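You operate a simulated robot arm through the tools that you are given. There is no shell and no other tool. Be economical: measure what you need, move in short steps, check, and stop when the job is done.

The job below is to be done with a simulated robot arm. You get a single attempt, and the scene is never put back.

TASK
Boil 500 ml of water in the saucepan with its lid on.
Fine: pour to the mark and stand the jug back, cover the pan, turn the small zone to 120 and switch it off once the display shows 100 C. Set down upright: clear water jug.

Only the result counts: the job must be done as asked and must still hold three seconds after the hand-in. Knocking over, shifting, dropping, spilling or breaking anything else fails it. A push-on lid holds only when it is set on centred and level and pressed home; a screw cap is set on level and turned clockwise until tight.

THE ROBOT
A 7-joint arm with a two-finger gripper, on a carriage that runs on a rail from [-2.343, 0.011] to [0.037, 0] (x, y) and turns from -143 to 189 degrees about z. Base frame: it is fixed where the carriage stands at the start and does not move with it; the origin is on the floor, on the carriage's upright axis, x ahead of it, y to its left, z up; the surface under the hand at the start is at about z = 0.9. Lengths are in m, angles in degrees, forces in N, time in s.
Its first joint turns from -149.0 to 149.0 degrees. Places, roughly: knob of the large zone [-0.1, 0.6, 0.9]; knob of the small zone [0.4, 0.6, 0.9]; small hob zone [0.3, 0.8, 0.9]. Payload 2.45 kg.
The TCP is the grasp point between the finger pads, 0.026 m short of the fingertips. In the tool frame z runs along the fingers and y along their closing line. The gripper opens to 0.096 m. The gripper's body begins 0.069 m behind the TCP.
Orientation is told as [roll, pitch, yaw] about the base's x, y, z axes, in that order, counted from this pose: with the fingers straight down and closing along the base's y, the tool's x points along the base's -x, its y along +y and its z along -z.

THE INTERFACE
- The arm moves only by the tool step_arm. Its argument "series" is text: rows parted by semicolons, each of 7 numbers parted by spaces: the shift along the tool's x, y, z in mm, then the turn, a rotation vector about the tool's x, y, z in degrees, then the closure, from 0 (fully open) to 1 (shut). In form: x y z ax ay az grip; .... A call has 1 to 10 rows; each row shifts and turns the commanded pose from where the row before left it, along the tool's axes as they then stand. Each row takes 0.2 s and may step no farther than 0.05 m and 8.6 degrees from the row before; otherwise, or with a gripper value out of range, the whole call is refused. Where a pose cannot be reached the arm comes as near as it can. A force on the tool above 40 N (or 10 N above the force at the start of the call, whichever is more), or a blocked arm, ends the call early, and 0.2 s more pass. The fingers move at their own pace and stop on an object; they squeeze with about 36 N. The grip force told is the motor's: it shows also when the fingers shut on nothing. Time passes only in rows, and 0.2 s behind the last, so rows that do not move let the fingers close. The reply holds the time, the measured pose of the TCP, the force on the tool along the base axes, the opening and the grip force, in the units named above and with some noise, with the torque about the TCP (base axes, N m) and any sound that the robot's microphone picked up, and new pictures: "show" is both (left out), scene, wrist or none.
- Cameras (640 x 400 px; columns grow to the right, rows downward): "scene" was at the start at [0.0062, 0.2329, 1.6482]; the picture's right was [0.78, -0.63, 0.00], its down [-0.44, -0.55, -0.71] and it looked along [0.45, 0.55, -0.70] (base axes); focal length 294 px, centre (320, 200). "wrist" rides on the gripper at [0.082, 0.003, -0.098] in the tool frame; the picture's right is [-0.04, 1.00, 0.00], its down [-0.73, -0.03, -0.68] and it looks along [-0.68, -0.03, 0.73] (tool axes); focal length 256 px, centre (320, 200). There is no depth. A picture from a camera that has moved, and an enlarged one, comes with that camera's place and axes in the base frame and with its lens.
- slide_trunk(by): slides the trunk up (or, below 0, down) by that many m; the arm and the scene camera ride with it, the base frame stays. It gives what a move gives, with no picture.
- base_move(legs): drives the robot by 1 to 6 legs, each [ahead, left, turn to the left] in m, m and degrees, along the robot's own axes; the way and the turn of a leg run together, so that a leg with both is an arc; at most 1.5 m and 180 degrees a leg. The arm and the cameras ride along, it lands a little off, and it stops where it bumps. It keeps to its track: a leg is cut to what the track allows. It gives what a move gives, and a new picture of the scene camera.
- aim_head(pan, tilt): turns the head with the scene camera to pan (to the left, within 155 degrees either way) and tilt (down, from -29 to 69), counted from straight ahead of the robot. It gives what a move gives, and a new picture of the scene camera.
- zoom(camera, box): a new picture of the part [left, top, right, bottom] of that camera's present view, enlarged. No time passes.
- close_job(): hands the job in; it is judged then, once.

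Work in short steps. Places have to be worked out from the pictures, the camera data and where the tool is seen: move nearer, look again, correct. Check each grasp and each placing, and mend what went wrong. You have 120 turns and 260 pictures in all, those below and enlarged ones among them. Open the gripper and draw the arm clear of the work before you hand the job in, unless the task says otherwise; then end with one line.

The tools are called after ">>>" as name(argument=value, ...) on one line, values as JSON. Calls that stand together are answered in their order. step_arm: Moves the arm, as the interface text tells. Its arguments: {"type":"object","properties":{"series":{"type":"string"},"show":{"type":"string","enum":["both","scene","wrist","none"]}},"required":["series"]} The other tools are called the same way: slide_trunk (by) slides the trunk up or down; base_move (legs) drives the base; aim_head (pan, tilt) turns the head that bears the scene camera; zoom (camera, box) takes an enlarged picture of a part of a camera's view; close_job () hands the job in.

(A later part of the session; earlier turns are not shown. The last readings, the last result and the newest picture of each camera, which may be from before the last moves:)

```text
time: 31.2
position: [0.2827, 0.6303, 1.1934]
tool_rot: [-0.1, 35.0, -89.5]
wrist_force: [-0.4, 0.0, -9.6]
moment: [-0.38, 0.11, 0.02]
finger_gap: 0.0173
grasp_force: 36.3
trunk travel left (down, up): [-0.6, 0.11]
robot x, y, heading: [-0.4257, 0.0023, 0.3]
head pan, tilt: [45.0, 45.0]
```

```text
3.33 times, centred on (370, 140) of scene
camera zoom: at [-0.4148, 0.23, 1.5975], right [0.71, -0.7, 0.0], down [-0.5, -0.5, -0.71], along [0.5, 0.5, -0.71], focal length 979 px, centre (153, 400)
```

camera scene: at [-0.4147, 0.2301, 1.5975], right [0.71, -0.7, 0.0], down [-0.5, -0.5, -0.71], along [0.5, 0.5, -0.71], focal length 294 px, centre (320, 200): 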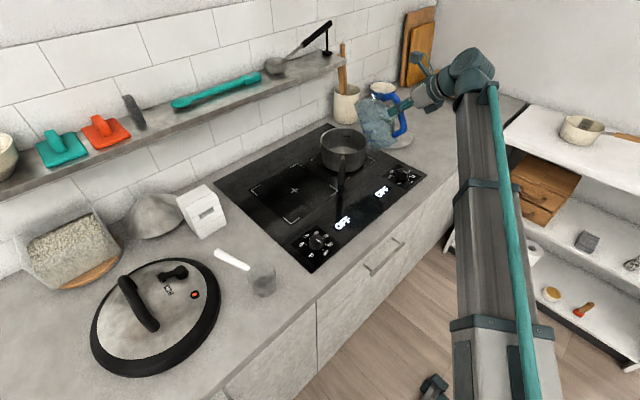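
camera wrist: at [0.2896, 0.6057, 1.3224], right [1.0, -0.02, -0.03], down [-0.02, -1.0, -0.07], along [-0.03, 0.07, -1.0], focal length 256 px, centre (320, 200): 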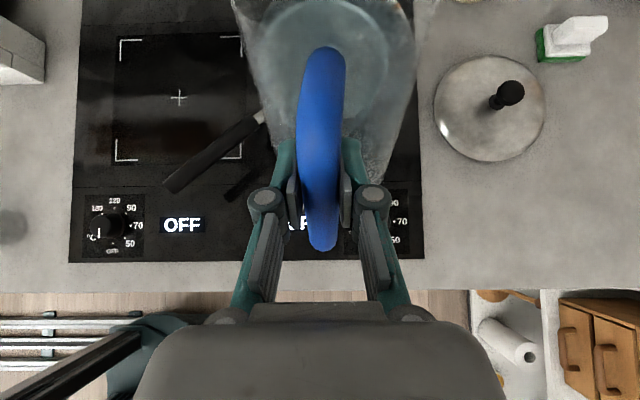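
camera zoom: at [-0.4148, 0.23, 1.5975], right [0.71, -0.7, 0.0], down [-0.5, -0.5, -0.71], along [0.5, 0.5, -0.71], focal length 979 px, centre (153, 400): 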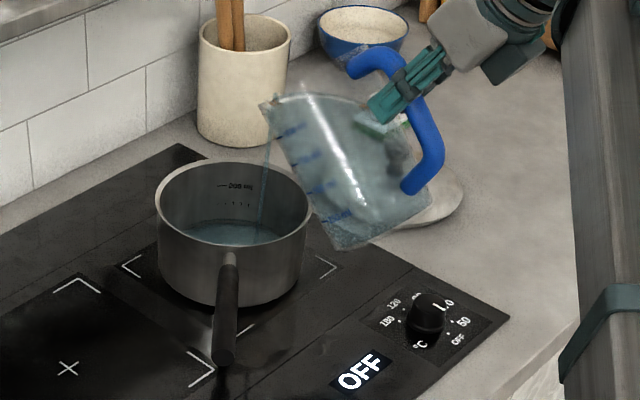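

About 100–180 ml out. Tilt 5 degrees more and hold.

>>> step_arm(series="0 0 0 0 -1.5 0 1;0 0 0 0 -1.5 0 1;0 0 0 0 -1.5 0 1;0 0 0 0 -1.5 0 1;0 0 0 0 0 0 1;0 0 0 0 0 0 1;0 0 0 0 0 0 1", show="none")

>>> zoom(camera="scene", box=[290, 80, 450, 200])

```text
time: 32.8
position: [0.2847, 0.6307, 1.194]
tool_rot: [-0.2, 29.0, -89.6]
wrist_force: [0.1, -0.1, -8.5]
moment: [-0.25, 0.05, 0.01]
finger_gap: 0.0174
grasp_force: 36.1
trunk travel left (down, up): [-0.6, 0.11]
robot x, y, heading: [-0.4279, 0.0023, 0.1]
head pan, tilt: [45.0, 45.0]
```

```text
3.33 times, centred on (370, 140) of scene
camera zoom: at [-0.4149, 0.2299, 1.5975], right [0.71, -0.7, 0.0], down [-0.5, -0.5, -0.71], along [0.5, 0.5, -0.71], focal length 979 px, centre (153, 400)
```

zoom: 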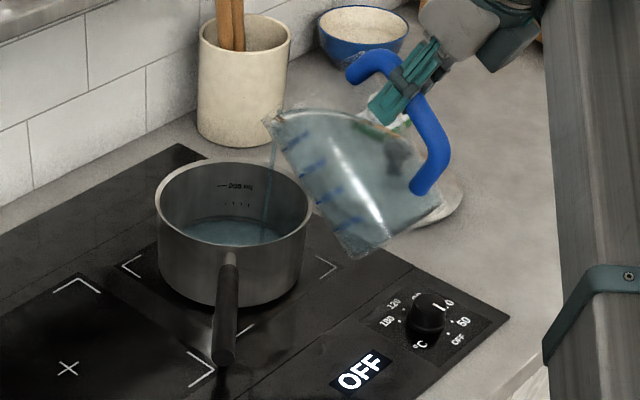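

Force 8.5 N suggests ~280 ml so far. I enlarge the pan to compare the level with the mark.

>>> zoom(camera="scene", box=[325, 115, 373, 145])

>>> step_arm(series="0 0 0 0 0 0 1;0 0 0 0 0 0 1;0 0 0 0 0 0 1", show="wrist")

```text
13.33 times, centred on (349, 130) of scene
camera zoom: at [-0.4149, 0.2299, 1.5975], right [0.71, -0.7, 0.0], down [-0.5, -0.5, -0.71], along [0.5, 0.5, -0.71], focal length 3916 px, centre (-67, 1133)
```

zoom: 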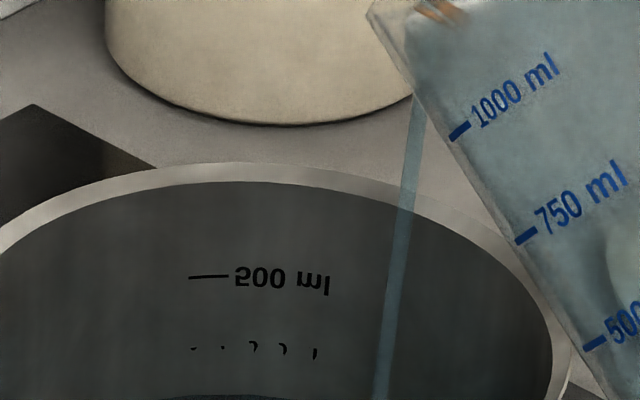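

```text
time: 33.6
position: [0.2846, 0.6309, 1.1943]
tool_rot: [-0.2, 28.9, -89.6]
wrist_force: [0.1, 0.1, -8.7]
moment: [-0.29, 0.09, 0.03]
finger_gap: 0.0172
grasp_force: 35.5
trunk travel left (down, up): [-0.6, 0.11]
robot x, y, heading: [-0.425, 0.0019, 0.3]
head pan, tilt: [45.0, 45.0]
camera wrist: at [0.2888, 0.6553, 1.3214], right [1.0, -0.03, -0.02], down [-0.02, -0.97, 0.24], along [-0.03, -0.24, -0.97], focal length 256 px, centre (320, 200)
```

wrist: 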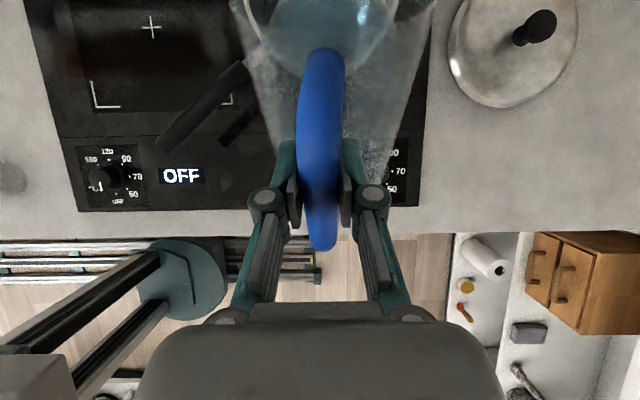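

The level rises slowly; the weight says about 280 ml poured. Tilt a further 5 degrees and hold.

>>> step_arm(series="0 0 0 0 -1.5 0 1;0 0 0 0 -1.5 0 1;0 0 0 0 -1 0 1;0 0 0 0 0 0 1;0 0 0 0 0 0 1;0 0 0 0 0 0 1;0 0 0 0 0 0 1;0 0 0 0 0 0 1;0 0 0 0 0 0 1", show="none")

>>> zoom(camera="scene", box=[320, 110, 384, 150])

```text
time: 35.6
position: [0.2848, 0.6315, 1.1937]
tool_rot: [0.0, 24.9, -89.6]
wrist_force: [0.1, 0.6, -8.8]
moment: [-0.22, 0.1, -0.01]
finger_gap: 0.0176
grasp_force: 36.4
trunk travel left (down, up): [-0.6, 0.11]
robot x, y, heading: [-0.4306, 0.0029, 0.3]
head pan, tilt: [45.0, 45.0]
```

```text
10.00 times, centred on (352, 130) of scene
camera zoom: at [-0.415, 0.2298, 1.5975], right [0.71, -0.7, 0.0], down [-0.5, -0.5, -0.71], along [0.5, 0.5, -0.71], focal length 2937 px, centre (0, 900)
```

zoom: 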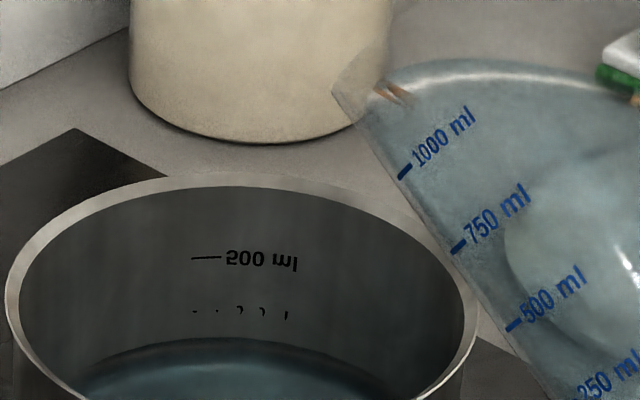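

The stream stopped at this tilt, about 265 ml over by weight, and the level is halfway to the row of small marks. Continue tilting, watching weight.

>>> step_arm(series="0 0 0 0 -2 0 1;0 0 0 0 -2 0 1;0 0 0 0 -1 0 1;0 0 0 0 0 0 1;0 0 0 0 0 0 1;0 0 0 0 0 0 1;0 0 0 0 0 0 1", show="none")

>>> zoom(camera="scene", box=[320, 110, 384, 150])

>>> step_arm(series="0 0 0 0 0 0 1", show="none")

>>> step_arm(series="0 0 0 0 0 0 1", show="none")

```text
time: 37.2
position: [0.2839, 0.631, 1.1938]
tool_rot: [0.0, 20.0, -89.6]
wrist_force: [0.2, 0.1, -6.8]
moment: [-0.11, 0.03, 0.01]
finger_gap: 0.0175
grasp_force: 35.6
trunk travel left (down, up): [-0.6, 0.11]
robot x, y, heading: [-0.4265, 0.0025, 0.6]
head pan, tilt: [45.0, 45.0]
```

```text
10.00 times, centred on (352, 130) of scene
camera zoom: at [-0.4151, 0.2297, 1.5975], right [0.71, -0.7, 0.0], down [-0.5, -0.5, -0.71], along [0.5, 0.5, -0.71], focal length 2937 px, centre (0, 900)
```

zoom: 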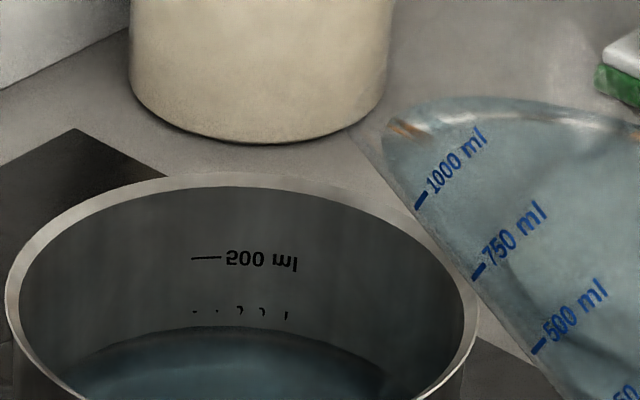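

```text
time: 37.6
position: [0.2841, 0.6315, 1.193]
tool_rot: [0.0, 20.0, -89.6]
wrist_force: [-0.9, -0.2, -7.1]
moment: [-0.1, 0.04, -0.02]
finger_gap: 0.0169
grasp_force: 35.8
trunk travel left (down, up): [-0.6, 0.11]
robot x, y, heading: [-0.4289, 0.003, 0.6]
head pan, tilt: [45.0, 45.0]
```

```text
time: 38.0
position: [0.2843, 0.6313, 1.193]
tool_rot: [0.1, 19.9, -89.6]
wrist_force: [0.1, -0.2, -7.4]
moment: [-0.1, 0.08, 0.02]
finger_gap: 0.0174
grasp_force: 35.6
trunk travel left (down, up): [-0.6, 0.11]
robot x, y, heading: [-0.4241, -0.0014, 0.1]
head pan, tilt: [45.0, 45.0]
```

About 430 ml by weight, 380 by level; pouring is quasi-static. Tilt 2 degrees more, then read again.

>>> step_arm(series="0 0 0 0 -1 0 1;0 0 0 0 -1 0 1;0 0 0 0 0 0 1;0 0 0 0 0 0 1;0 0 0 0 0 0 1;0 0 0 0 0 0 1;0 0 0 0 0 0 1;0 0 0 0 0 0 1", show="none")

>>> zoom(camera="scene", box=[320, 110, 384, 150])

>>> step_arm(series="0 0 0 0 0 0 1", show="none")

>>> step_arm(series="0 0 0 0 0 0 1", show="none")

```text
time: 39.8
position: [0.2841, 0.6313, 1.1939]
tool_rot: [0.0, 17.9, -89.6]
wrist_force: [-0.7, 0.1, -6.4]
moment: [-0.11, 0.03, -0.03]
finger_gap: 0.0171
grasp_force: 35.6
trunk travel left (down, up): [-0.6, 0.11]
robot x, y, heading: [-0.4289, 0.0029, 0.4]
head pan, tilt: [45.0, 45.0]
```

```text
10.00 times, centred on (352, 130) of scene
camera zoom: at [-0.4152, 0.2297, 1.5975], right [0.71, -0.7, 0.0], down [-0.5, -0.5, -0.71], along [0.5, 0.5, -0.71], focal length 2937 px, centre (0, 900)
```

zoom: 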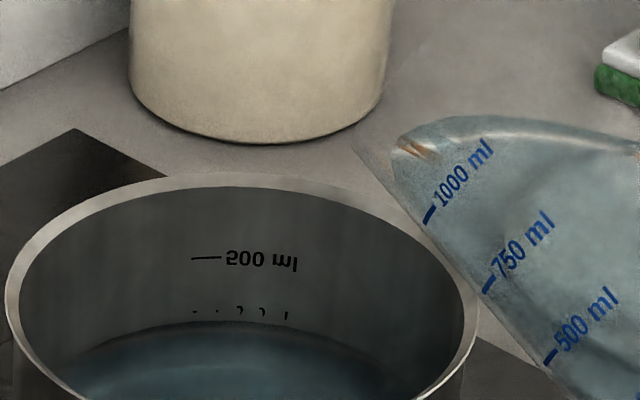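

```text
time: 40.2
position: [0.2834, 0.6308, 1.193]
tool_rot: [0.1, 18.0, -89.5]
wrist_force: [-0.1, 0.8, -6.9]
moment: [-0.06, 0.05, 0.02]
finger_gap: 0.0172
grasp_force: 35.9
trunk travel left (down, up): [-0.6, 0.11]
robot x, y, heading: [-0.4288, 0.0028, 0.3]
head pan, tilt: [45.0, 45.0]
```

```text
time: 40.6
position: [0.2847, 0.6302, 1.1922]
tool_rot: [0.0, 18.0, -89.6]
wrist_force: [-0.1, 0.5, -6.7]
moment: [-0.08, 0.05, -0.02]
finger_gap: 0.0169
grasp_force: 36.0
trunk travel left (down, up): [-0.6, 0.11]
robot x, y, heading: [-0.4243, 0.0032, 0.3]
head pan, tilt: [45.0, 45.0]
```

Weight drop is now about 4.75 N (~485 ml). I tilt the jug back upright over the pan to read its scale.

>>> step_arm(series="0 0 0 0 4 0 1;0 0 0 0 5 0 1;0 0 0 0 5 0 1;0 0 0 0 5 0 1;0 0 0 0 5 0 1;0 0 0 0 6 0 1;0 0 0 0 6 0 1;0 0 0 0 6 0 1;0 0 0 0 6 0 1;0 0 0 0 6 0 1", show="none")

>>> step_arm(series="0 0 0 0 0 0 1;0 0 0 0 0 0 1;0 0 0 0 0 0 1", show="none")

>>> zoom(camera="scene", box=[325, 75, 437, 145])

```text
time: 42.8
position: [0.2849, 0.6297, 1.1937]
tool_rot: [0.0, 72.0, -89.7]
wrist_force: [0.1, -0.3, -6.9]
moment: [-0.5, 0.06, 0.03]
finger_gap: 0.0173
grasp_force: 36.2
trunk travel left (down, up): [-0.6, 0.11]
robot x, y, heading: [-0.4261, -0.0018, 0.2]
head pan, tilt: [45.0, 45.0]
```

```text
time: 43.6
position: [0.2832, 0.6304, 1.1939]
tool_rot: [0.0, 71.9, -89.6]
wrist_force: [0.6, 0.6, -6.6]
moment: [-0.5, 0.09, 0.0]
finger_gap: 0.0171
grasp_force: 36.1
trunk travel left (down, up): [-0.6, 0.11]
robot x, y, heading: [-0.4264, 0.0057, 0.3]
head pan, tilt: [45.0, 45.0]
```

```text
5.71 times, centred on (381, 110) of scene
camera zoom: at [-0.4152, 0.2297, 1.5975], right [0.71, -0.7, 0.0], down [-0.5, -0.5, -0.71], along [0.5, 0.5, -0.71], focal length 1678 px, centre (-29, 714)
```

zoom: 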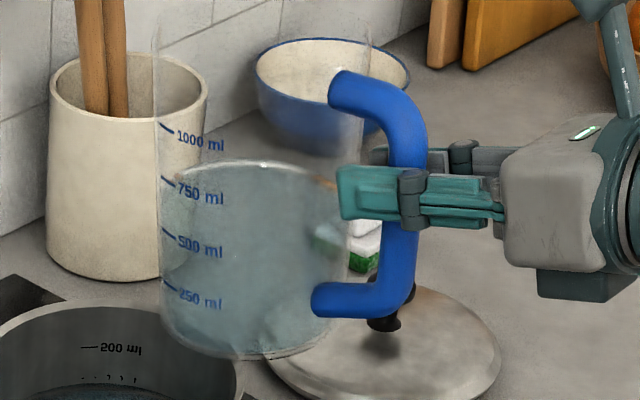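

The jug now reads about 625 ml (from ~1130), agreeing with ~490 ml poured. I look closely at the pan's level and marks.

>>> zoom(camera="scene", box=[334, 124, 366, 144])

>>> zoom(camera="scene", box=[312, 116, 376, 176])

```text
16.00 times, centred on (350, 134) of scene
camera zoom: at [-0.4152, 0.2297, 1.5975], right [0.71, -0.7, 0.0], down [-0.5, -0.5, -0.71], along [0.5, 0.5, -0.71], focal length 4700 px, centre (-160, 1256)
```

zoom: 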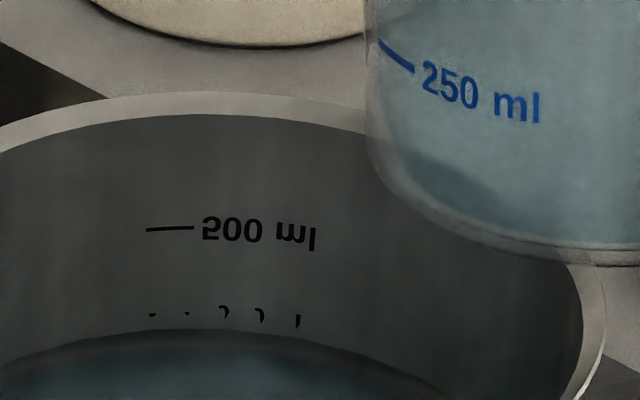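

```text
6.67 times, centred on (344, 146) of scene
camera zoom: at [-0.4152, 0.2297, 1.5975], right [0.71, -0.7, 0.0], down [-0.5, -0.5, -0.71], along [0.5, 0.5, -0.71], focal length 1958 px, centre (160, 560)
```

zoom: 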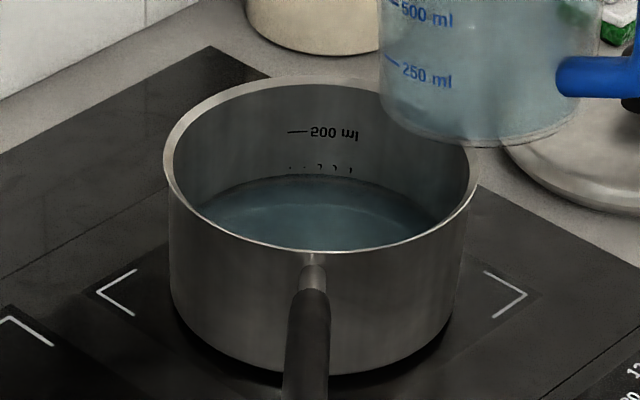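

Both the weight (481±20 ml) and the jug's scale (~510) agree. I withdraw the jug from the pan and drive it back to where it stood.

>>> step_arm(series="-9 0 -28 0 0 0 1;-9 0 -28 0 0 0 1;-9 0 -28 0 0 0 1;0 0 0 0 0 0 1", show="none")

>>> base_move(legs=[[0.43, 0, 0]])

```text
time: 44.6
position: [0.2839, 0.5422, 1.1936]
tool_rot: [-0.1, 72.1, -89.6]
wrist_force: [-0.6, -0.5, -6.6]
moment: [-0.57, -0.01, 0.01]
finger_gap: 0.017
grasp_force: 35.9
trunk travel left (down, up): [-0.6, 0.11]
robot x, y, heading: [-0.4262, 0.0028, 0.5]
head pan, tilt: [45.0, 45.0]
```

```text
time: 47.2
position: [0.713, 0.5412, 1.1936]
tool_rot: [-0.1, 71.9, -89.8]
wrist_force: [0.3, 0.2, -6.6]
moment: [-0.55, 0.03, 0.03]
finger_gap: 0.0174
grasp_force: 35.7
trunk travel left (down, up): [-0.6, 0.11]
robot x, y, heading: [0.0005, 0.0034, 0.5]
head pan, tilt: [45.0, 45.0]
camera scene: at [0.013, 0.2277, 1.5975], right [0.71, -0.7, 0.0], down [-0.5, -0.5, -0.71], along [0.5, 0.5, -0.71], focal length 294 px, centre (320, 200)
```

scene: 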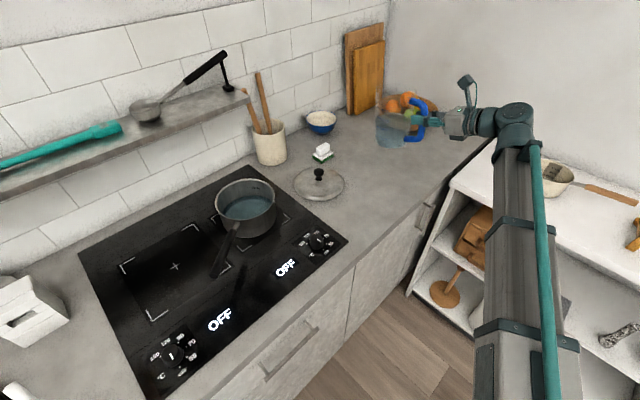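

Jug is back above its place. From here the pan's water and marks show from a steeper angle; I enlarge them.

>>> zoom(camera="scene", box=[212, 172, 280, 240])

>>> zoom(camera="scene", box=[246, 180, 278, 200])

>>> zoom(camera="scene", box=[365, 85, 445, 155])

```text
5.88 times, centred on (246, 206) of scene
camera zoom: at [0.013, 0.2277, 1.5975], right [0.71, -0.7, 0.0], down [-0.5, -0.5, -0.71], along [0.5, 0.5, -0.71], focal length 1728 px, centre (755, 165)
```

zoom: 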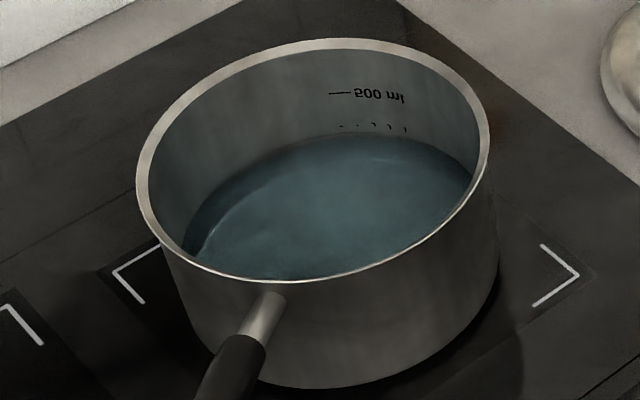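

```text
16.00 times, centred on (262, 190) of scene
camera zoom: at [0.013, 0.2277, 1.5975], right [0.71, -0.7, 0.0], down [-0.5, -0.5, -0.71], along [0.5, 0.5, -0.71], focal length 4700 px, centre (1248, 360)
```

zoom: 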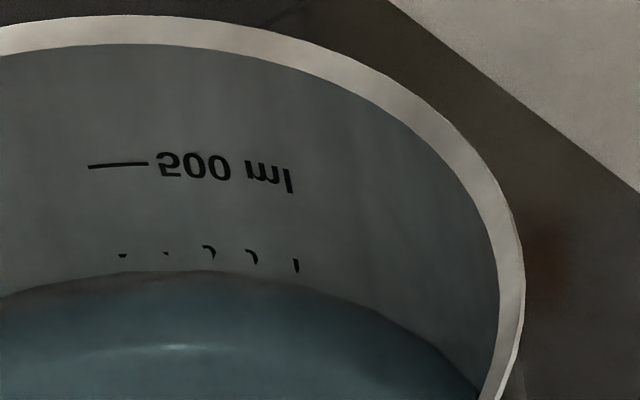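

```text
5.71 times, centred on (405, 120) of scene
camera zoom: at [0.013, 0.2277, 1.5975], right [0.71, -0.7, 0.0], down [-0.5, -0.5, -0.71], along [0.5, 0.5, -0.71], focal length 1678 px, centre (-166, 657)
```

zoom: 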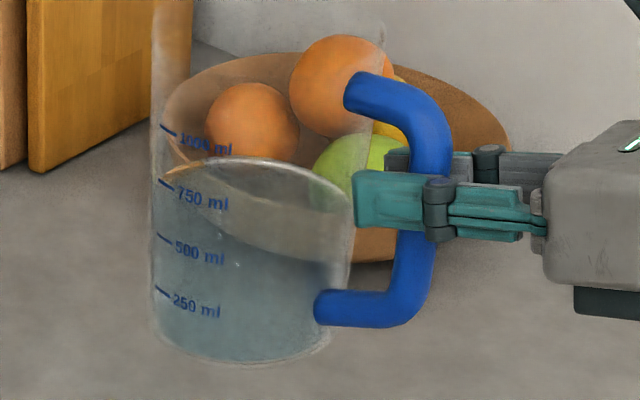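

I enlarge the jug's scale to read the remaining water more exactly.

>>> zoom(camera="scene", box=[380, 100, 428, 150])

>>> step_arm(series="0 8 0 0 0 0 1;0 8 0 0 0 0 1;0 0 0 0 0 0 1", show="wrist")

```text
8.00 times, centred on (404, 125) of scene
camera zoom: at [0.013, 0.2277, 1.5975], right [0.71, -0.7, 0.0], down [-0.5, -0.5, -0.71], along [0.5, 0.5, -0.71], focal length 2350 px, centre (-352, 800)
```

zoom: 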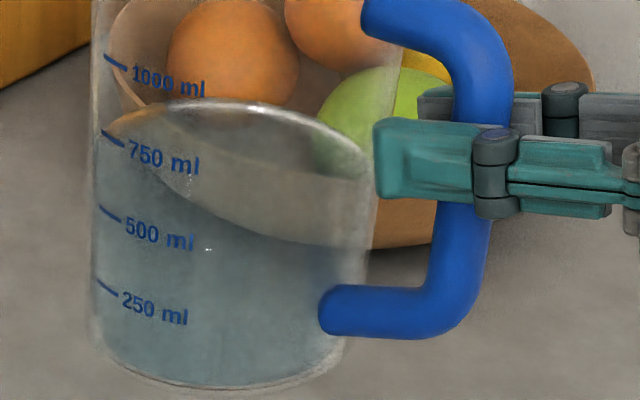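

```text
time: 48.0
position: [0.7282, 0.5412, 1.1925]
tool_rot: [-0.1, 71.9, -89.6]
wrist_force: [0.6, -0.7, -6.4]
moment: [-0.56, 0.05, -0.02]
finger_gap: 0.0175
grasp_force: 35.7
trunk travel left (down, up): [-0.6, 0.11]
robot x, y, heading: [0.0025, -0.0015, 0.3]
head pan, tilt: [45.0, 45.0]
camera wrist: at [0.7335, 0.4739, 1.3036], right [1.0, 0.0, -0.04], down [-0.02, -0.87, -0.49], along [-0.03, 0.49, -0.87], focal length 256 px, centre (320, 200)
```

wrist: 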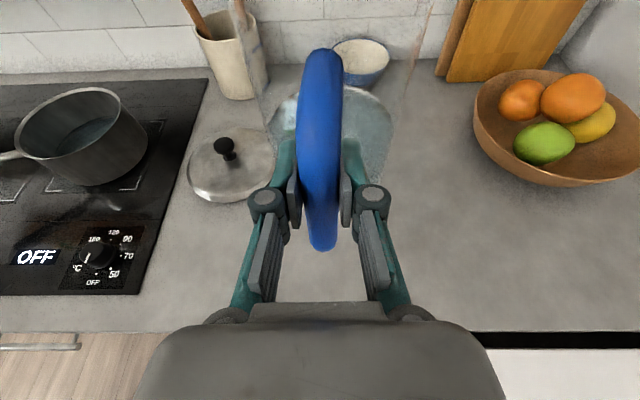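

Jug reads ~615 ml now against ~1110 before: about 495 ml poured, good. I lower the jug to just above its old place.

>>> slide_trunk(by=-0.168)

>>> step_arm(series="-4 0 1 0 0 0 1;-4 0 1 0 0 0 1;0 0 0 0 0 0 1", show="scene")

>>> zoom(camera="scene", box=[365, 85, 495, 175])

```text
time: 49.9
position: [0.7285, 0.5421, 1.0244]
tool_rot: [-0.1, 72.0, -89.6]
wrist_force: [0.2, -0.9, -7.4]
moment: [-0.52, 0.02, 0.0]
finger_gap: 0.0171
grasp_force: 35.6
trunk travel left (down, up): [-0.432, 0.278]
robot x, y, heading: [0.0006, 0.0005, 0.4]
head pan, tilt: [45.0, 45.0]
```

```text
time: 50.7
position: [0.7281, 0.5383, 1.0188]
tool_rot: [0.2, 72.2, -89.5]
wrist_force: [-0.9, -5.6, 7.9]
moment: [0.98, -0.07, 0.0]
finger_gap: 0.0174
grasp_force: 36.0
trunk travel left (down, up): [-0.432, 0.278]
robot x, y, heading: [-0.0005, -0.0014, 0.2]
head pan, tilt: [45.0, 45.0]
camera scene: at [0.011, 0.2257, 1.43], right [0.71, -0.7, 0.0], down [-0.5, -0.5, -0.71], along [0.5, 0.5, -0.71], focal length 294 px, centre (320, 200)
```

scene: 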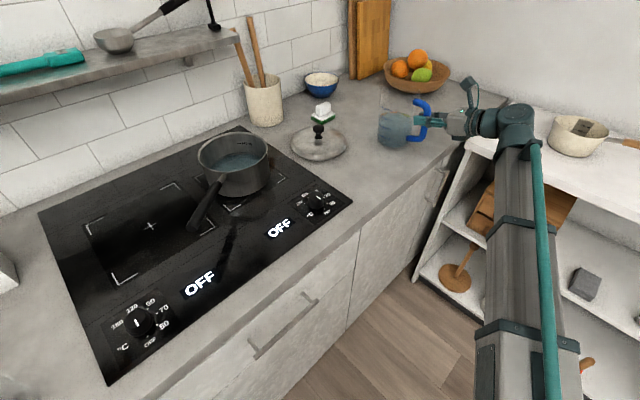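

```text
4.44 times, centred on (430, 130) of scene
camera zoom: at [0.011, 0.2257, 1.43], right [0.71, -0.7, 0.0], down [-0.5, -0.5, -0.71], along [0.5, 0.5, -0.71], focal length 1306 px, centre (-169, 511)
```

zoom: 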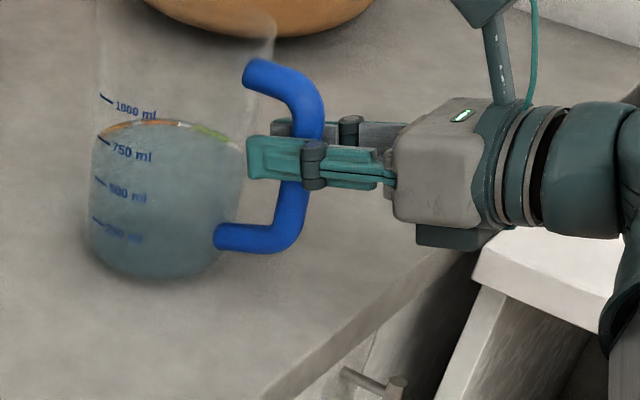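

Contact came 12 mm early at the front edge: the jug has sagged about 4 degrees forward in the grip. I lift slightly, pitch up 4 degrees and lower again.

>>> step_arm(series="5 0 -2 0 0 0 1;0 0 0 0 2 0 1;0 0 0 0 2 0 1;0 0 0 0 0 0 1", show="none")

>>> zoom(camera="scene", box=[365, 85, 445, 155])

>>> step_arm(series="-3 0 1 0 0 0 1;-3 0 1 0 0 0 1;0 0 0 0 0 0 1", show="none")

```text
time: 51.7
position: [0.7276, 0.5398, 1.022]
tool_rot: [-0.1, 75.9, -89.6]
wrist_force: [-0.3, -0.2, -7.5]
moment: [-0.55, 0.03, -0.03]
finger_gap: 0.0172
grasp_force: 35.6
trunk travel left (down, up): [-0.432, 0.278]
robot x, y, heading: [0.0015, -0.0018, 0.3]
head pan, tilt: [45.0, 45.0]
```

```text
5.71 times, centred on (405, 120) of scene
camera zoom: at [0.0124, 0.2276, 1.4295], right [0.71, -0.7, 0.0], down [-0.5, -0.5, -0.71], along [0.5, 0.5, -0.71], focal length 1678 px, centre (-166, 657)
```

zoom: 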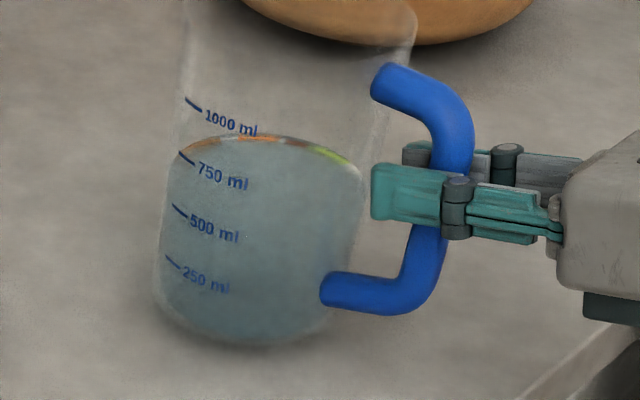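

```text
time: 52.5
position: [0.728, 0.5416, 1.0153]
tool_rot: [0.0, 75.9, -89.6]
wrist_force: [-0.5, -0.9, -6.6]
moment: [-0.55, 0.04, -0.02]
finger_gap: 0.0171
grasp_force: 35.9
trunk travel left (down, up): [-0.432, 0.278]
robot x, y, heading: [0.0001, -0.0025, 0.5]
head pan, tilt: [45.0, 45.0]
```

No contact yet at z=1.015; lower on in 2 mm steps.

>>> step_arm(series="-2 0 0.5 0 0 0 1;-2 0 0.5 0 0 0 1;0 0 0 0 0 0 1", show="none")

>>> step_arm(series="-2 0 0.5 0 0 0 1;0 0 0 0 0 0 1", show="none")

```text
time: 53.3
position: [0.7283, 0.54, 1.0103]
tool_rot: [-0.1, 75.9, -89.7]
wrist_force: [-0.4, 0.6, -7.1]
moment: [-0.54, 0.01, 0.01]
finger_gap: 0.0174
grasp_force: 36.0
trunk travel left (down, up): [-0.432, 0.278]
robot x, y, heading: [0.001, -0.002, 0.2]
head pan, tilt: [45.0, 45.0]
```

```text
time: 53.9
position: [0.7283, 0.541, 1.0102]
tool_rot: [-0.1, 76.1, -89.7]
wrist_force: [1.1, 0.2, -6.5]
moment: [-0.35, 0.02, -0.02]
finger_gap: 0.0172
grasp_force: 36.0
trunk travel left (down, up): [-0.432, 0.278]
robot x, y, heading: [-0.002, -0.0035, 0.6]
head pan, tilt: [45.0, 45.0]
```

The torque starts to drop: touching. Two more mm, then check.

>>> step_arm(series="-1 0 0 0 0 0 1;-1 0 0 0 0 0 1;0 0 0 0 0 0 1", show="none")

>>> zoom(camera="scene", box=[365, 85, 445, 155])

```text
time: 54.7
position: [0.7271, 0.5409, 1.0087]
tool_rot: [-0.1, 76.2, -89.7]
wrist_force: [-0.7, -0.5, 2.5]
moment: [0.75, 0.02, 0.08]
finger_gap: 0.0174
grasp_force: 35.9
trunk travel left (down, up): [-0.432, 0.278]
robot x, y, heading: [-0.0028, 0.001, 0.4]
head pan, tilt: [45.0, 45.0]
```

```text
5.71 times, centred on (405, 120) of scene
camera zoom: at [0.0115, 0.2268, 1.4298], right [0.71, -0.7, 0.0], down [-0.5, -0.5, -0.71], along [0.5, 0.5, -0.71], focal length 1678 px, centre (-166, 657)
```

zoom: 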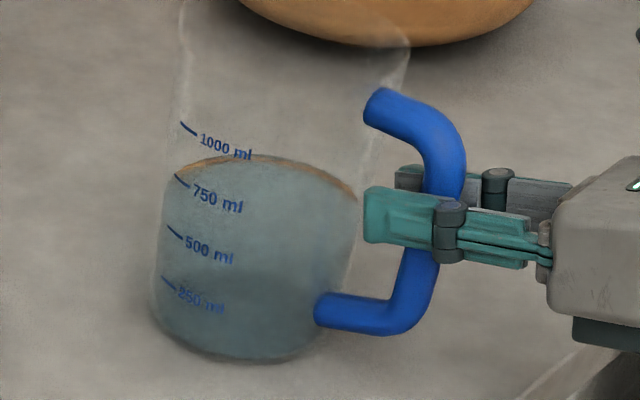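

Front edge carries it; one more degree of pitch and 1 mm down to seat it flat.

>>> step_arm(series="0 0 0 0 0.7 0 1;-1 0 0 0 0.3 0 1;0 0 0 0 0 0 1", show="none")

```text
time: 55.5
position: [0.728, 0.54, 1.0081]
tool_rot: [0.2, 77.0, -89.4]
wrist_force: [-0.3, -5.2, 3.5]
moment: [-0.57, -0.03, -0.05]
finger_gap: 0.0173
grasp_force: 36.2
trunk travel left (down, up): [-0.432, 0.278]
robot x, y, heading: [-0.0003, -0.0047, 0.5]
head pan, tilt: [45.0, 45.0]
```

Seated on both edges. Open the fingers.

>>> step_arm(series="0 0 0 0 0 0 0.7;0 0 0 0 0 0 0.4;0 0 0 0 0 0 0;0 0 0 0 0 0 0;0 0 0 0 0 0 0", show="wrist")

>>> zoom(camera="scene", box=[365, 85, 445, 155])

```text
time: 56.7
position: [0.7283, 0.5406, 1.0078]
tool_rot: [0.0, 77.0, -89.6]
wrist_force: [0.3, -0.6, -0.4]
moment: [-0.01, -0.02, -0.02]
finger_gap: 0.096
grasp_force: 0.1
trunk travel left (down, up): [-0.432, 0.278]
robot x, y, heading: [0.0021, -0.0013, 0.4]
head pan, tilt: [45.0, 45.0]
camera wrist: at [0.7334, 0.4632, 1.1118], right [1.0, 0.0, -0.04], down [-0.02, -0.83, -0.56], along [-0.03, 0.56, -0.83], focal length 256 px, centre (320, 200)
```

wrist: 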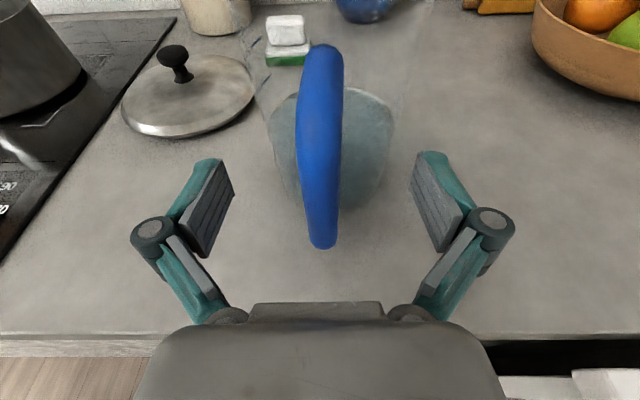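

```text
5.71 times, centred on (405, 120) of scene
camera zoom: at [0.0118, 0.2271, 1.4297], right [0.71, -0.7, 0.0], down [-0.5, -0.5, -0.71], along [0.5, 0.5, -0.71], focal length 1678 px, centre (-166, 657)
```

zoom: 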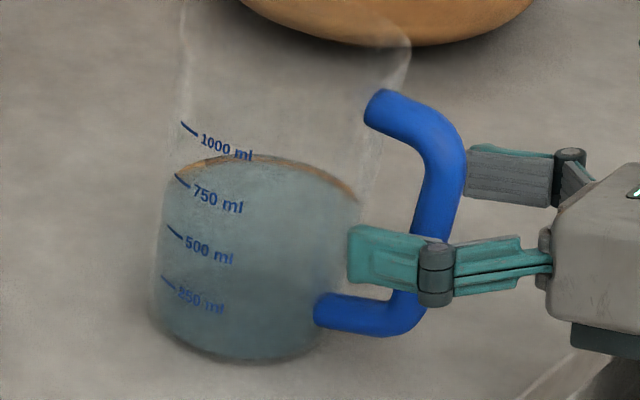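

The jug stands upright with about 600 ml left. I back the hand away from the handle and rise.

>>> step_arm(series="-6 0 -26 0 0 0 0;-6 0 -26 0 0 0 0;-8 0 -36 0 0 0 0;-8 0 -36 0 0 0 0;0 0 0 0 0 0 0", show="none")

>>> slide_trunk(by=0.22)

>>> step_arm(series="0 0 0 0 -8.5 0 0;0 0 0 0 -8.5 0 0;0 0 0 0 -8.5 0 0;0 0 0 0 -8.5 0 0;0 0 0 0 -8.5 0 0;0 0 0 0 -8.5 0 0;0 0 0 0 -8.5 0 0;0 0 0 0 -8.5 0 0;0 0 0 0 -8.5 0 0;0 0 0 0 -0.5 0 0", show="scene")

```text
time: 57.9
position: [0.7282, 0.411, 1.0084]
tool_rot: [0.1, 77.0, -89.4]
wrist_force: [-0.8, -0.2, 0.6]
moment: [0.03, 0.0, 0.0]
finger_gap: 0.0957
grasp_force: 0.0
trunk travel left (down, up): [-0.432, 0.278]
robot x, y, heading: [-0.0004, 0.0017, 0.2]
head pan, tilt: [45.0, 45.0]
```

```text
time: 60.3
position: [0.7279, 0.4121, 1.2279]
tool_rot: [0.1, 76.9, -89.6]
wrist_force: [-0.5, -0.2, -0.2]
moment: [0.02, 0.0, 0.01]
finger_gap: 0.0962
grasp_force: 0.1
trunk travel left (down, up): [-0.652, 0.058]
robot x, y, heading: [0.0039, 0.0007, 0.2]
head pan, tilt: [45.0, 45.0]
```

```text
time: 62.5
position: [0.7289, 0.4115, 1.227]
tool_rot: [0.0, -0.2, -89.6]
wrist_force: [-0.2, 0.3, 0.3]
moment: [0.01, 0.03, 0.03]
finger_gap: 0.0959
grasp_force: 0.1
trunk travel left (down, up): [-0.652, 0.058]
robot x, y, heading: [0.0036, -0.0005, 0.3]
head pan, tilt: [45.0, 45.0]
camera scene: at [0.0118, 0.2271, 1.6497], right [0.71, -0.7, 0.0], down [-0.5, -0.5, -0.71], along [0.5, 0.5, -0.71], focal length 294 px, centre (320, 200)
```

scene: 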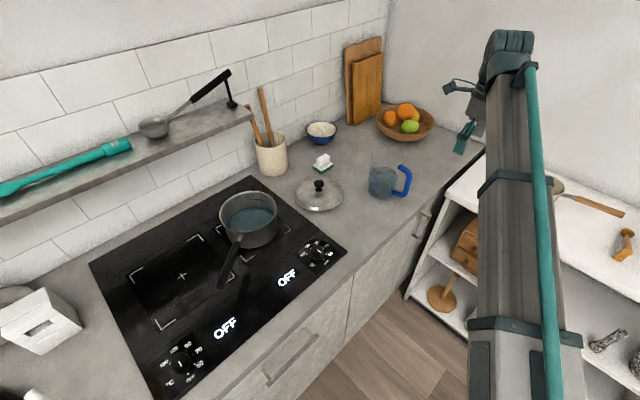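

Before covering the pan I compare its level with the same view I had at the start.

>>> aim_head(pan=50.9, tilt=44.6)

>>> zoom(camera="scene", box=[230, 180, 310, 250])

>>> zoom(camera="scene", box=[375, 145, 455, 220])

```text
time: 63.1
position: [0.7287, 0.411, 1.2269]
tool_rot: [0.0, 0.1, -89.6]
wrist_force: [-0.7, 0.3, -0.2]
moment: [0.0, 0.0, 0.0]
finger_gap: 0.0961
grasp_force: 0.0
trunk travel left (down, up): [-0.652, 0.058]
robot x, y, heading: [0.0042, 0.0008, 0.5]
head pan, tilt: [50.9, 44.6]
camera scene: at [0.0058, 0.2328, 1.6502], right [0.78, -0.63, 0.0], down [-0.44, -0.55, -0.71], along [0.45, 0.55, -0.7], focal length 294 px, centre (320, 200)
```

scene: 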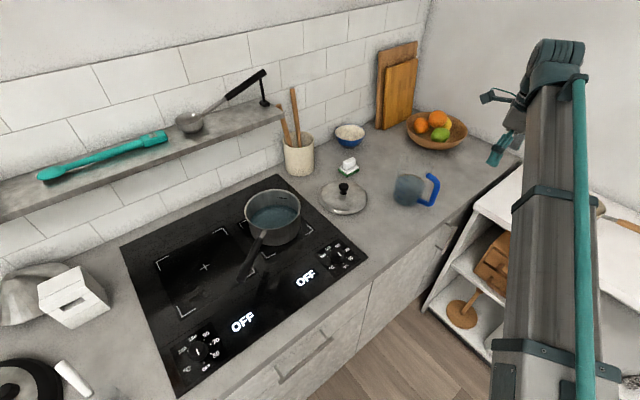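

```text
5.71 times, centred on (270, 215) of scene
camera zoom: at [0.0058, 0.2328, 1.6502], right [0.78, -0.63, 0.0], down [-0.44, -0.55, -0.71], along [0.45, 0.55, -0.7], focal length 1678 px, centre (606, 114)
```

zoom: 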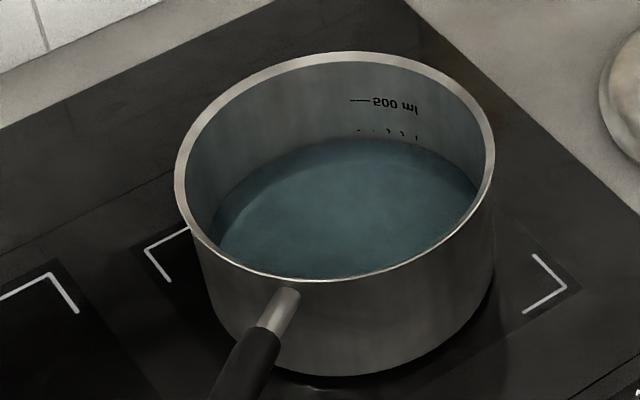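

```text
5.33 times, centred on (415, 182) of scene
camera zoom: at [0.0058, 0.2328, 1.6502], right [0.78, -0.63, 0.0], down [-0.44, -0.55, -0.71], along [0.45, 0.55, -0.7], focal length 1567 px, centre (-187, 293)
```

zoom: 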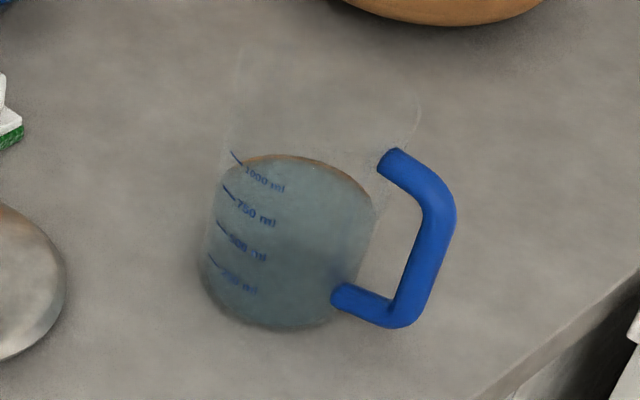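

Same-view comparison gives ~490 ml poured. Now the lid: I move the hand left and turn it back to yaw 0 so that the wrist camera can see the lid.

>>> step_arm(series="35 -35 0 0 0 0 0;35 -35 0 0 0 0 0;35 -35 0 0 0 0 0;35 -35 0 0 0 0 0;35 -35 0 0 0 0 0;35 -35 0 0 0 0 0;35 -35 0 0 0 0 0;35 -35 0 0 0 0 0;35 0 0 0 0 0 0;35 0 0 0 0 0 0", show="none")

>>> step_arm(series="0 0 0 0 0 -8.5 0;0 0 0 0 0 -8.5 0;0 0 0 0 0 -8.5 0;0 0 0 0 0 -8.5 0;0 0 0 0 0 -8.5 0;0 0 0 0 0 -8.5 0;0 0 0 0 0 -8.5 0;0 0 0 0 0 -8.5 0;0 0 0 0 0 -8.5 0;0 0 0 0 0 -8.5 0")

```text
time: 65.3
position: [0.4476, 0.7613, 1.2269]
tool_rot: [0.0, -0.2, -89.6]
wrist_force: [0.6, -0.9, 0.2]
moment: [-0.03, -0.01, 0.01]
finger_gap: 0.096
grasp_force: 0.0
trunk travel left (down, up): [-0.652, 0.058]
robot x, y, heading: [0.0069, 0.0038, 0.2]
head pan, tilt: [50.9, 44.6]
```

```text
time: 67.5
position: [0.4454, 0.7585, 1.2275]
tool_rot: [0.0, 0.0, -4.4]
wrist_force: [0.3, 0.5, 0.3]
moment: [0.0, 0.01, -0.01]
finger_gap: 0.0959
grasp_force: 0.0
trunk travel left (down, up): [-0.652, 0.058]
robot x, y, heading: [0.0008, -0.0012, 0.2]
head pan, tilt: [50.9, 44.6]
camera scene: at [0.0058, 0.2329, 1.6502], right [0.78, -0.63, 0.0], down [-0.44, -0.55, -0.71], along [0.45, 0.55, -0.7], focal length 294 px, centre (320, 200)
camera wrist: at [0.366, 0.7696, 1.3284], right [0.12, 0.99, 0.0], down [0.73, -0.09, 0.68], along [0.67, -0.08, -0.73], focal length 256 px, centre (320, 200)
```

scene: 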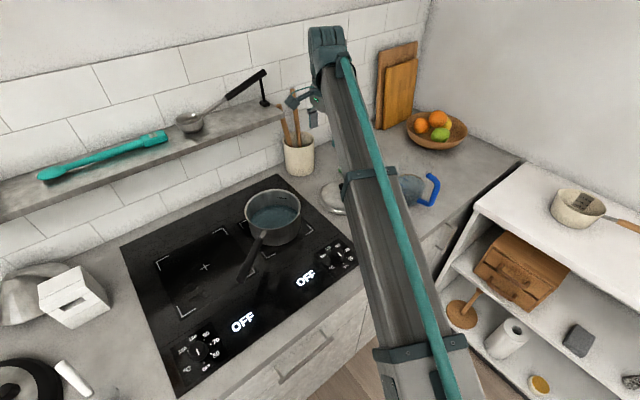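
wrist: 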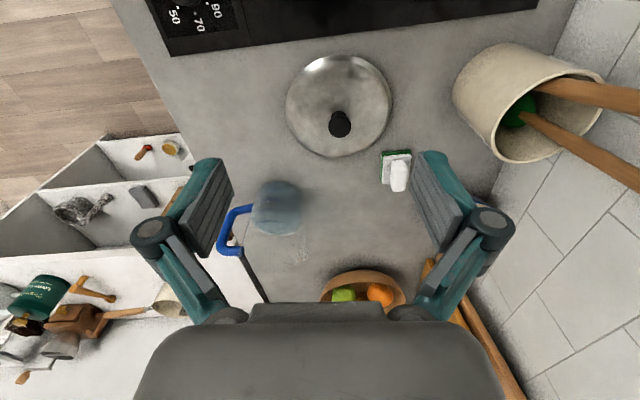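

Lid knob is at about (0.555, 0.779), top near z=0.943. I straighten the yaw and descend above it.

>>> step_arm(series="0 0 0 0 0 -4.4 0;-37 7 30 0 0 0 0;-37 7 30 0 0 0 0;-36 7 30 0 0 0 0;0 0 45 0 0 0 0;0 0 45 0 0 0 0;0 0 0 0 0 0 0")

```text
time: 69.1
position: [0.5556, 0.7801, 1.0441]
tool_rot: [0.1, 0.0, -0.2]
wrist_force: [0.4, -0.5, -0.8]
moment: [-0.02, -0.02, 0.0]
finger_gap: 0.096
grasp_force: 0.1
trunk travel left (down, up): [-0.652, 0.058]
robot x, y, heading: [0.001, 0.0012, 0.2]
head pan, tilt: [50.9, 44.6]
camera scene: at [0.0057, 0.2329, 1.6503], right [0.78, -0.63, 0.0], down [-0.44, -0.55, -0.71], along [0.45, 0.55, -0.7], focal length 294 px, centre (320, 200)
camera wrist: at [0.475, 0.7844, 1.1456], right [0.04, 1.0, 0.0], down [0.73, -0.03, 0.68], along [0.68, -0.03, -0.73], focal length 256 px, centre (320, 200)
```

scene: 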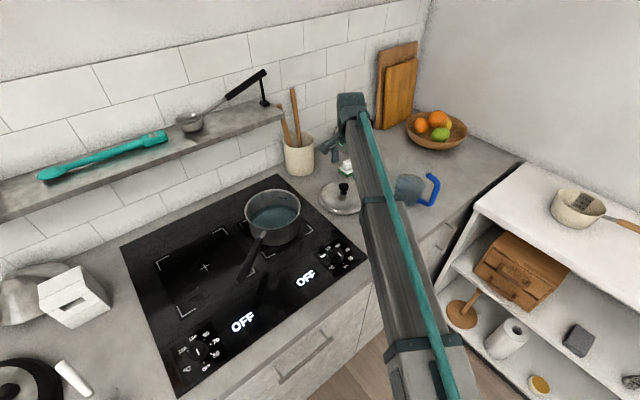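
wrist: 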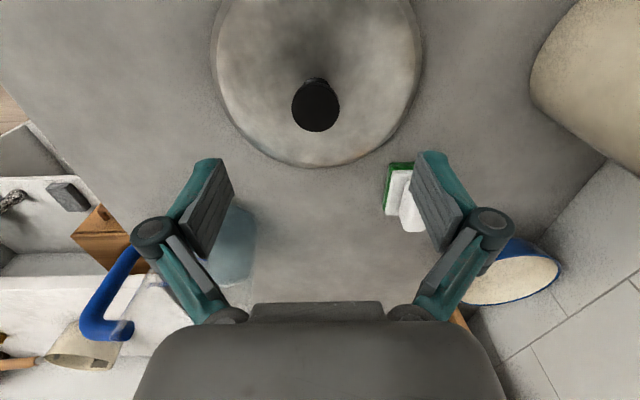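

Knob is centred within 3 mm. Descend to just around the knob.

>>> step_arm(series="-1 -3 40 0 0 0 0;0 0 40 0 0 0 0;0 0 6 0 0 0 0;0 0 0 0 0 0 0")

>>> zoom(camera="scene", box=[300, 150, 400, 230])

```text
time: 70.1
position: [0.5583, 0.7773, 0.9613]
tool_rot: [0.0, -0.1, -0.2]
wrist_force: [0.7, 0.2, 1.1]
moment: [-0.02, 0.02, -0.01]
finger_gap: 0.0959
grasp_force: 0.1
trunk travel left (down, up): [-0.652, 0.058]
robot x, y, heading: [0.0005, -0.0, 0.3]
head pan, tilt: [50.9, 44.6]
camera scene: at [0.0058, 0.2328, 1.6502], right [0.78, -0.63, 0.0], down [-0.44, -0.55, -0.71], along [0.45, 0.55, -0.7], focal length 294 px, centre (320, 200)
camera wrist: at [0.477, 0.7814, 1.0621], right [0.04, 1.0, 0.0], down [0.73, -0.03, 0.68], along [0.68, -0.03, -0.73], focal length 256 px, centre (320, 200)
```

scene: 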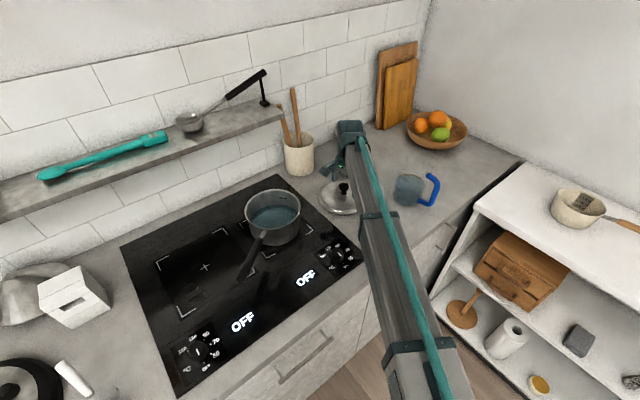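
wrist: 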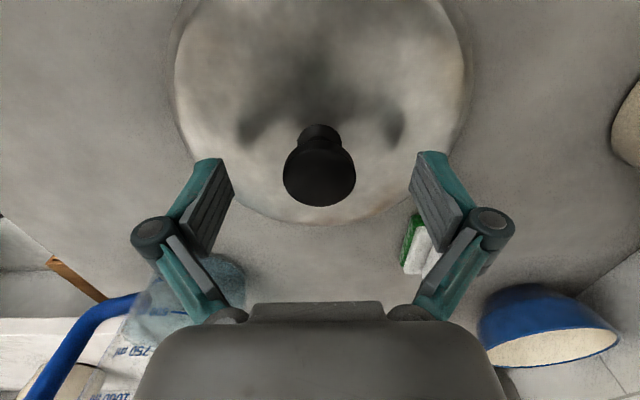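

```text
5.00 times, centred on (350, 190) of scene
camera zoom: at [0.0058, 0.2328, 1.6502], right [0.78, -0.63, 0.0], down [-0.44, -0.55, -0.71], along [0.45, 0.55, -0.7], focal length 1469 px, centre (170, 250)
```

zoom: 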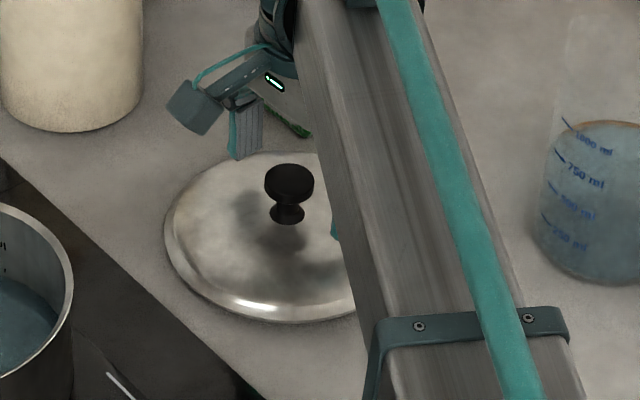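

Aligned. Lower 9 mm more and close on the knob head.

>>> step_arm(series="0 0 5 0 0 0 0;0 0 4 0 0 0 0;0 0 0 0 0 0 0.5;0 0 0 0 0 0 0.8;0 0 0 0 0 0 1;0 0 0 0 0 0 1;0 0 0 0 0 0 1")

>>> zoom(camera="scene", box=[310, 150, 380, 220])

```text
time: 71.8
position: [0.5578, 0.7773, 0.9582]
tool_rot: [0.3, -0.2, -0.2]
wrist_force: [-0.8, -2.1, 15.7]
moment: [-0.71, 0.69, 0.02]
finger_gap: 0.0329
grasp_force: 36.0
trunk travel left (down, up): [-0.652, 0.058]
robot x, y, heading: [0.006, 0.0013, 0.6]
head pan, tilt: [50.9, 44.6]
stopped in row 7: the force on the tool passed its limit at 41 N (the readings are from after the stop); the commanded pose is now the measured one
camera scene: at [0.0042, 0.2307, 1.6503], right [0.78, -0.63, 0.0], down [-0.44, -0.55, -0.71], along [0.45, 0.56, -0.7], focal length 294 px, centre (320, 200)
camera wrist: at [0.4766, 0.7811, 1.0584], right [0.04, 1.0, 0.0], down [0.73, -0.03, 0.68], along [0.68, -0.03, -0.73], focal length 256 px, centre (320, 200)
```

scene: 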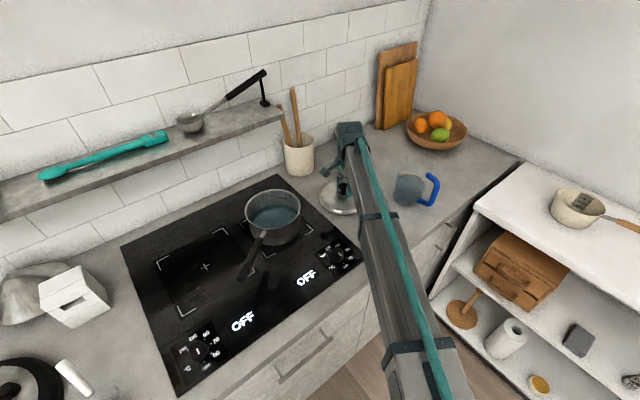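
wrist: 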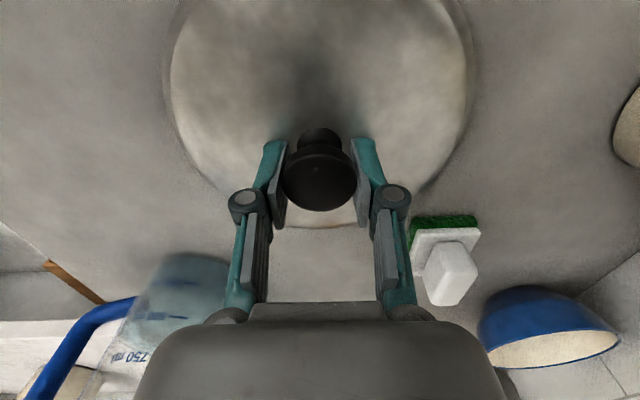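

```text
5.71 times, centred on (345, 185) of scene
camera zoom: at [0.0042, 0.2307, 1.6503], right [0.78, -0.63, 0.0], down [-0.44, -0.55, -0.71], along [0.45, 0.56, -0.7], focal length 1678 px, centre (177, 286)
```

zoom: 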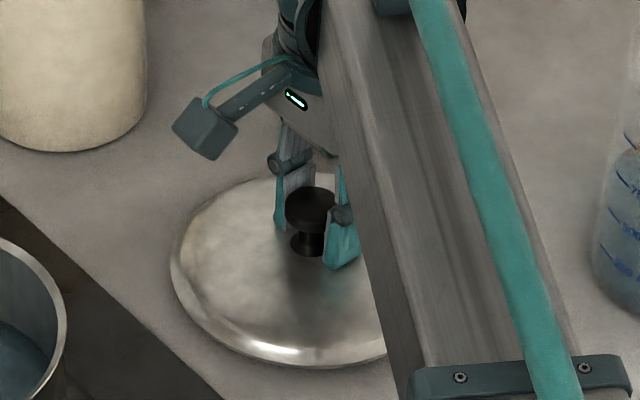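

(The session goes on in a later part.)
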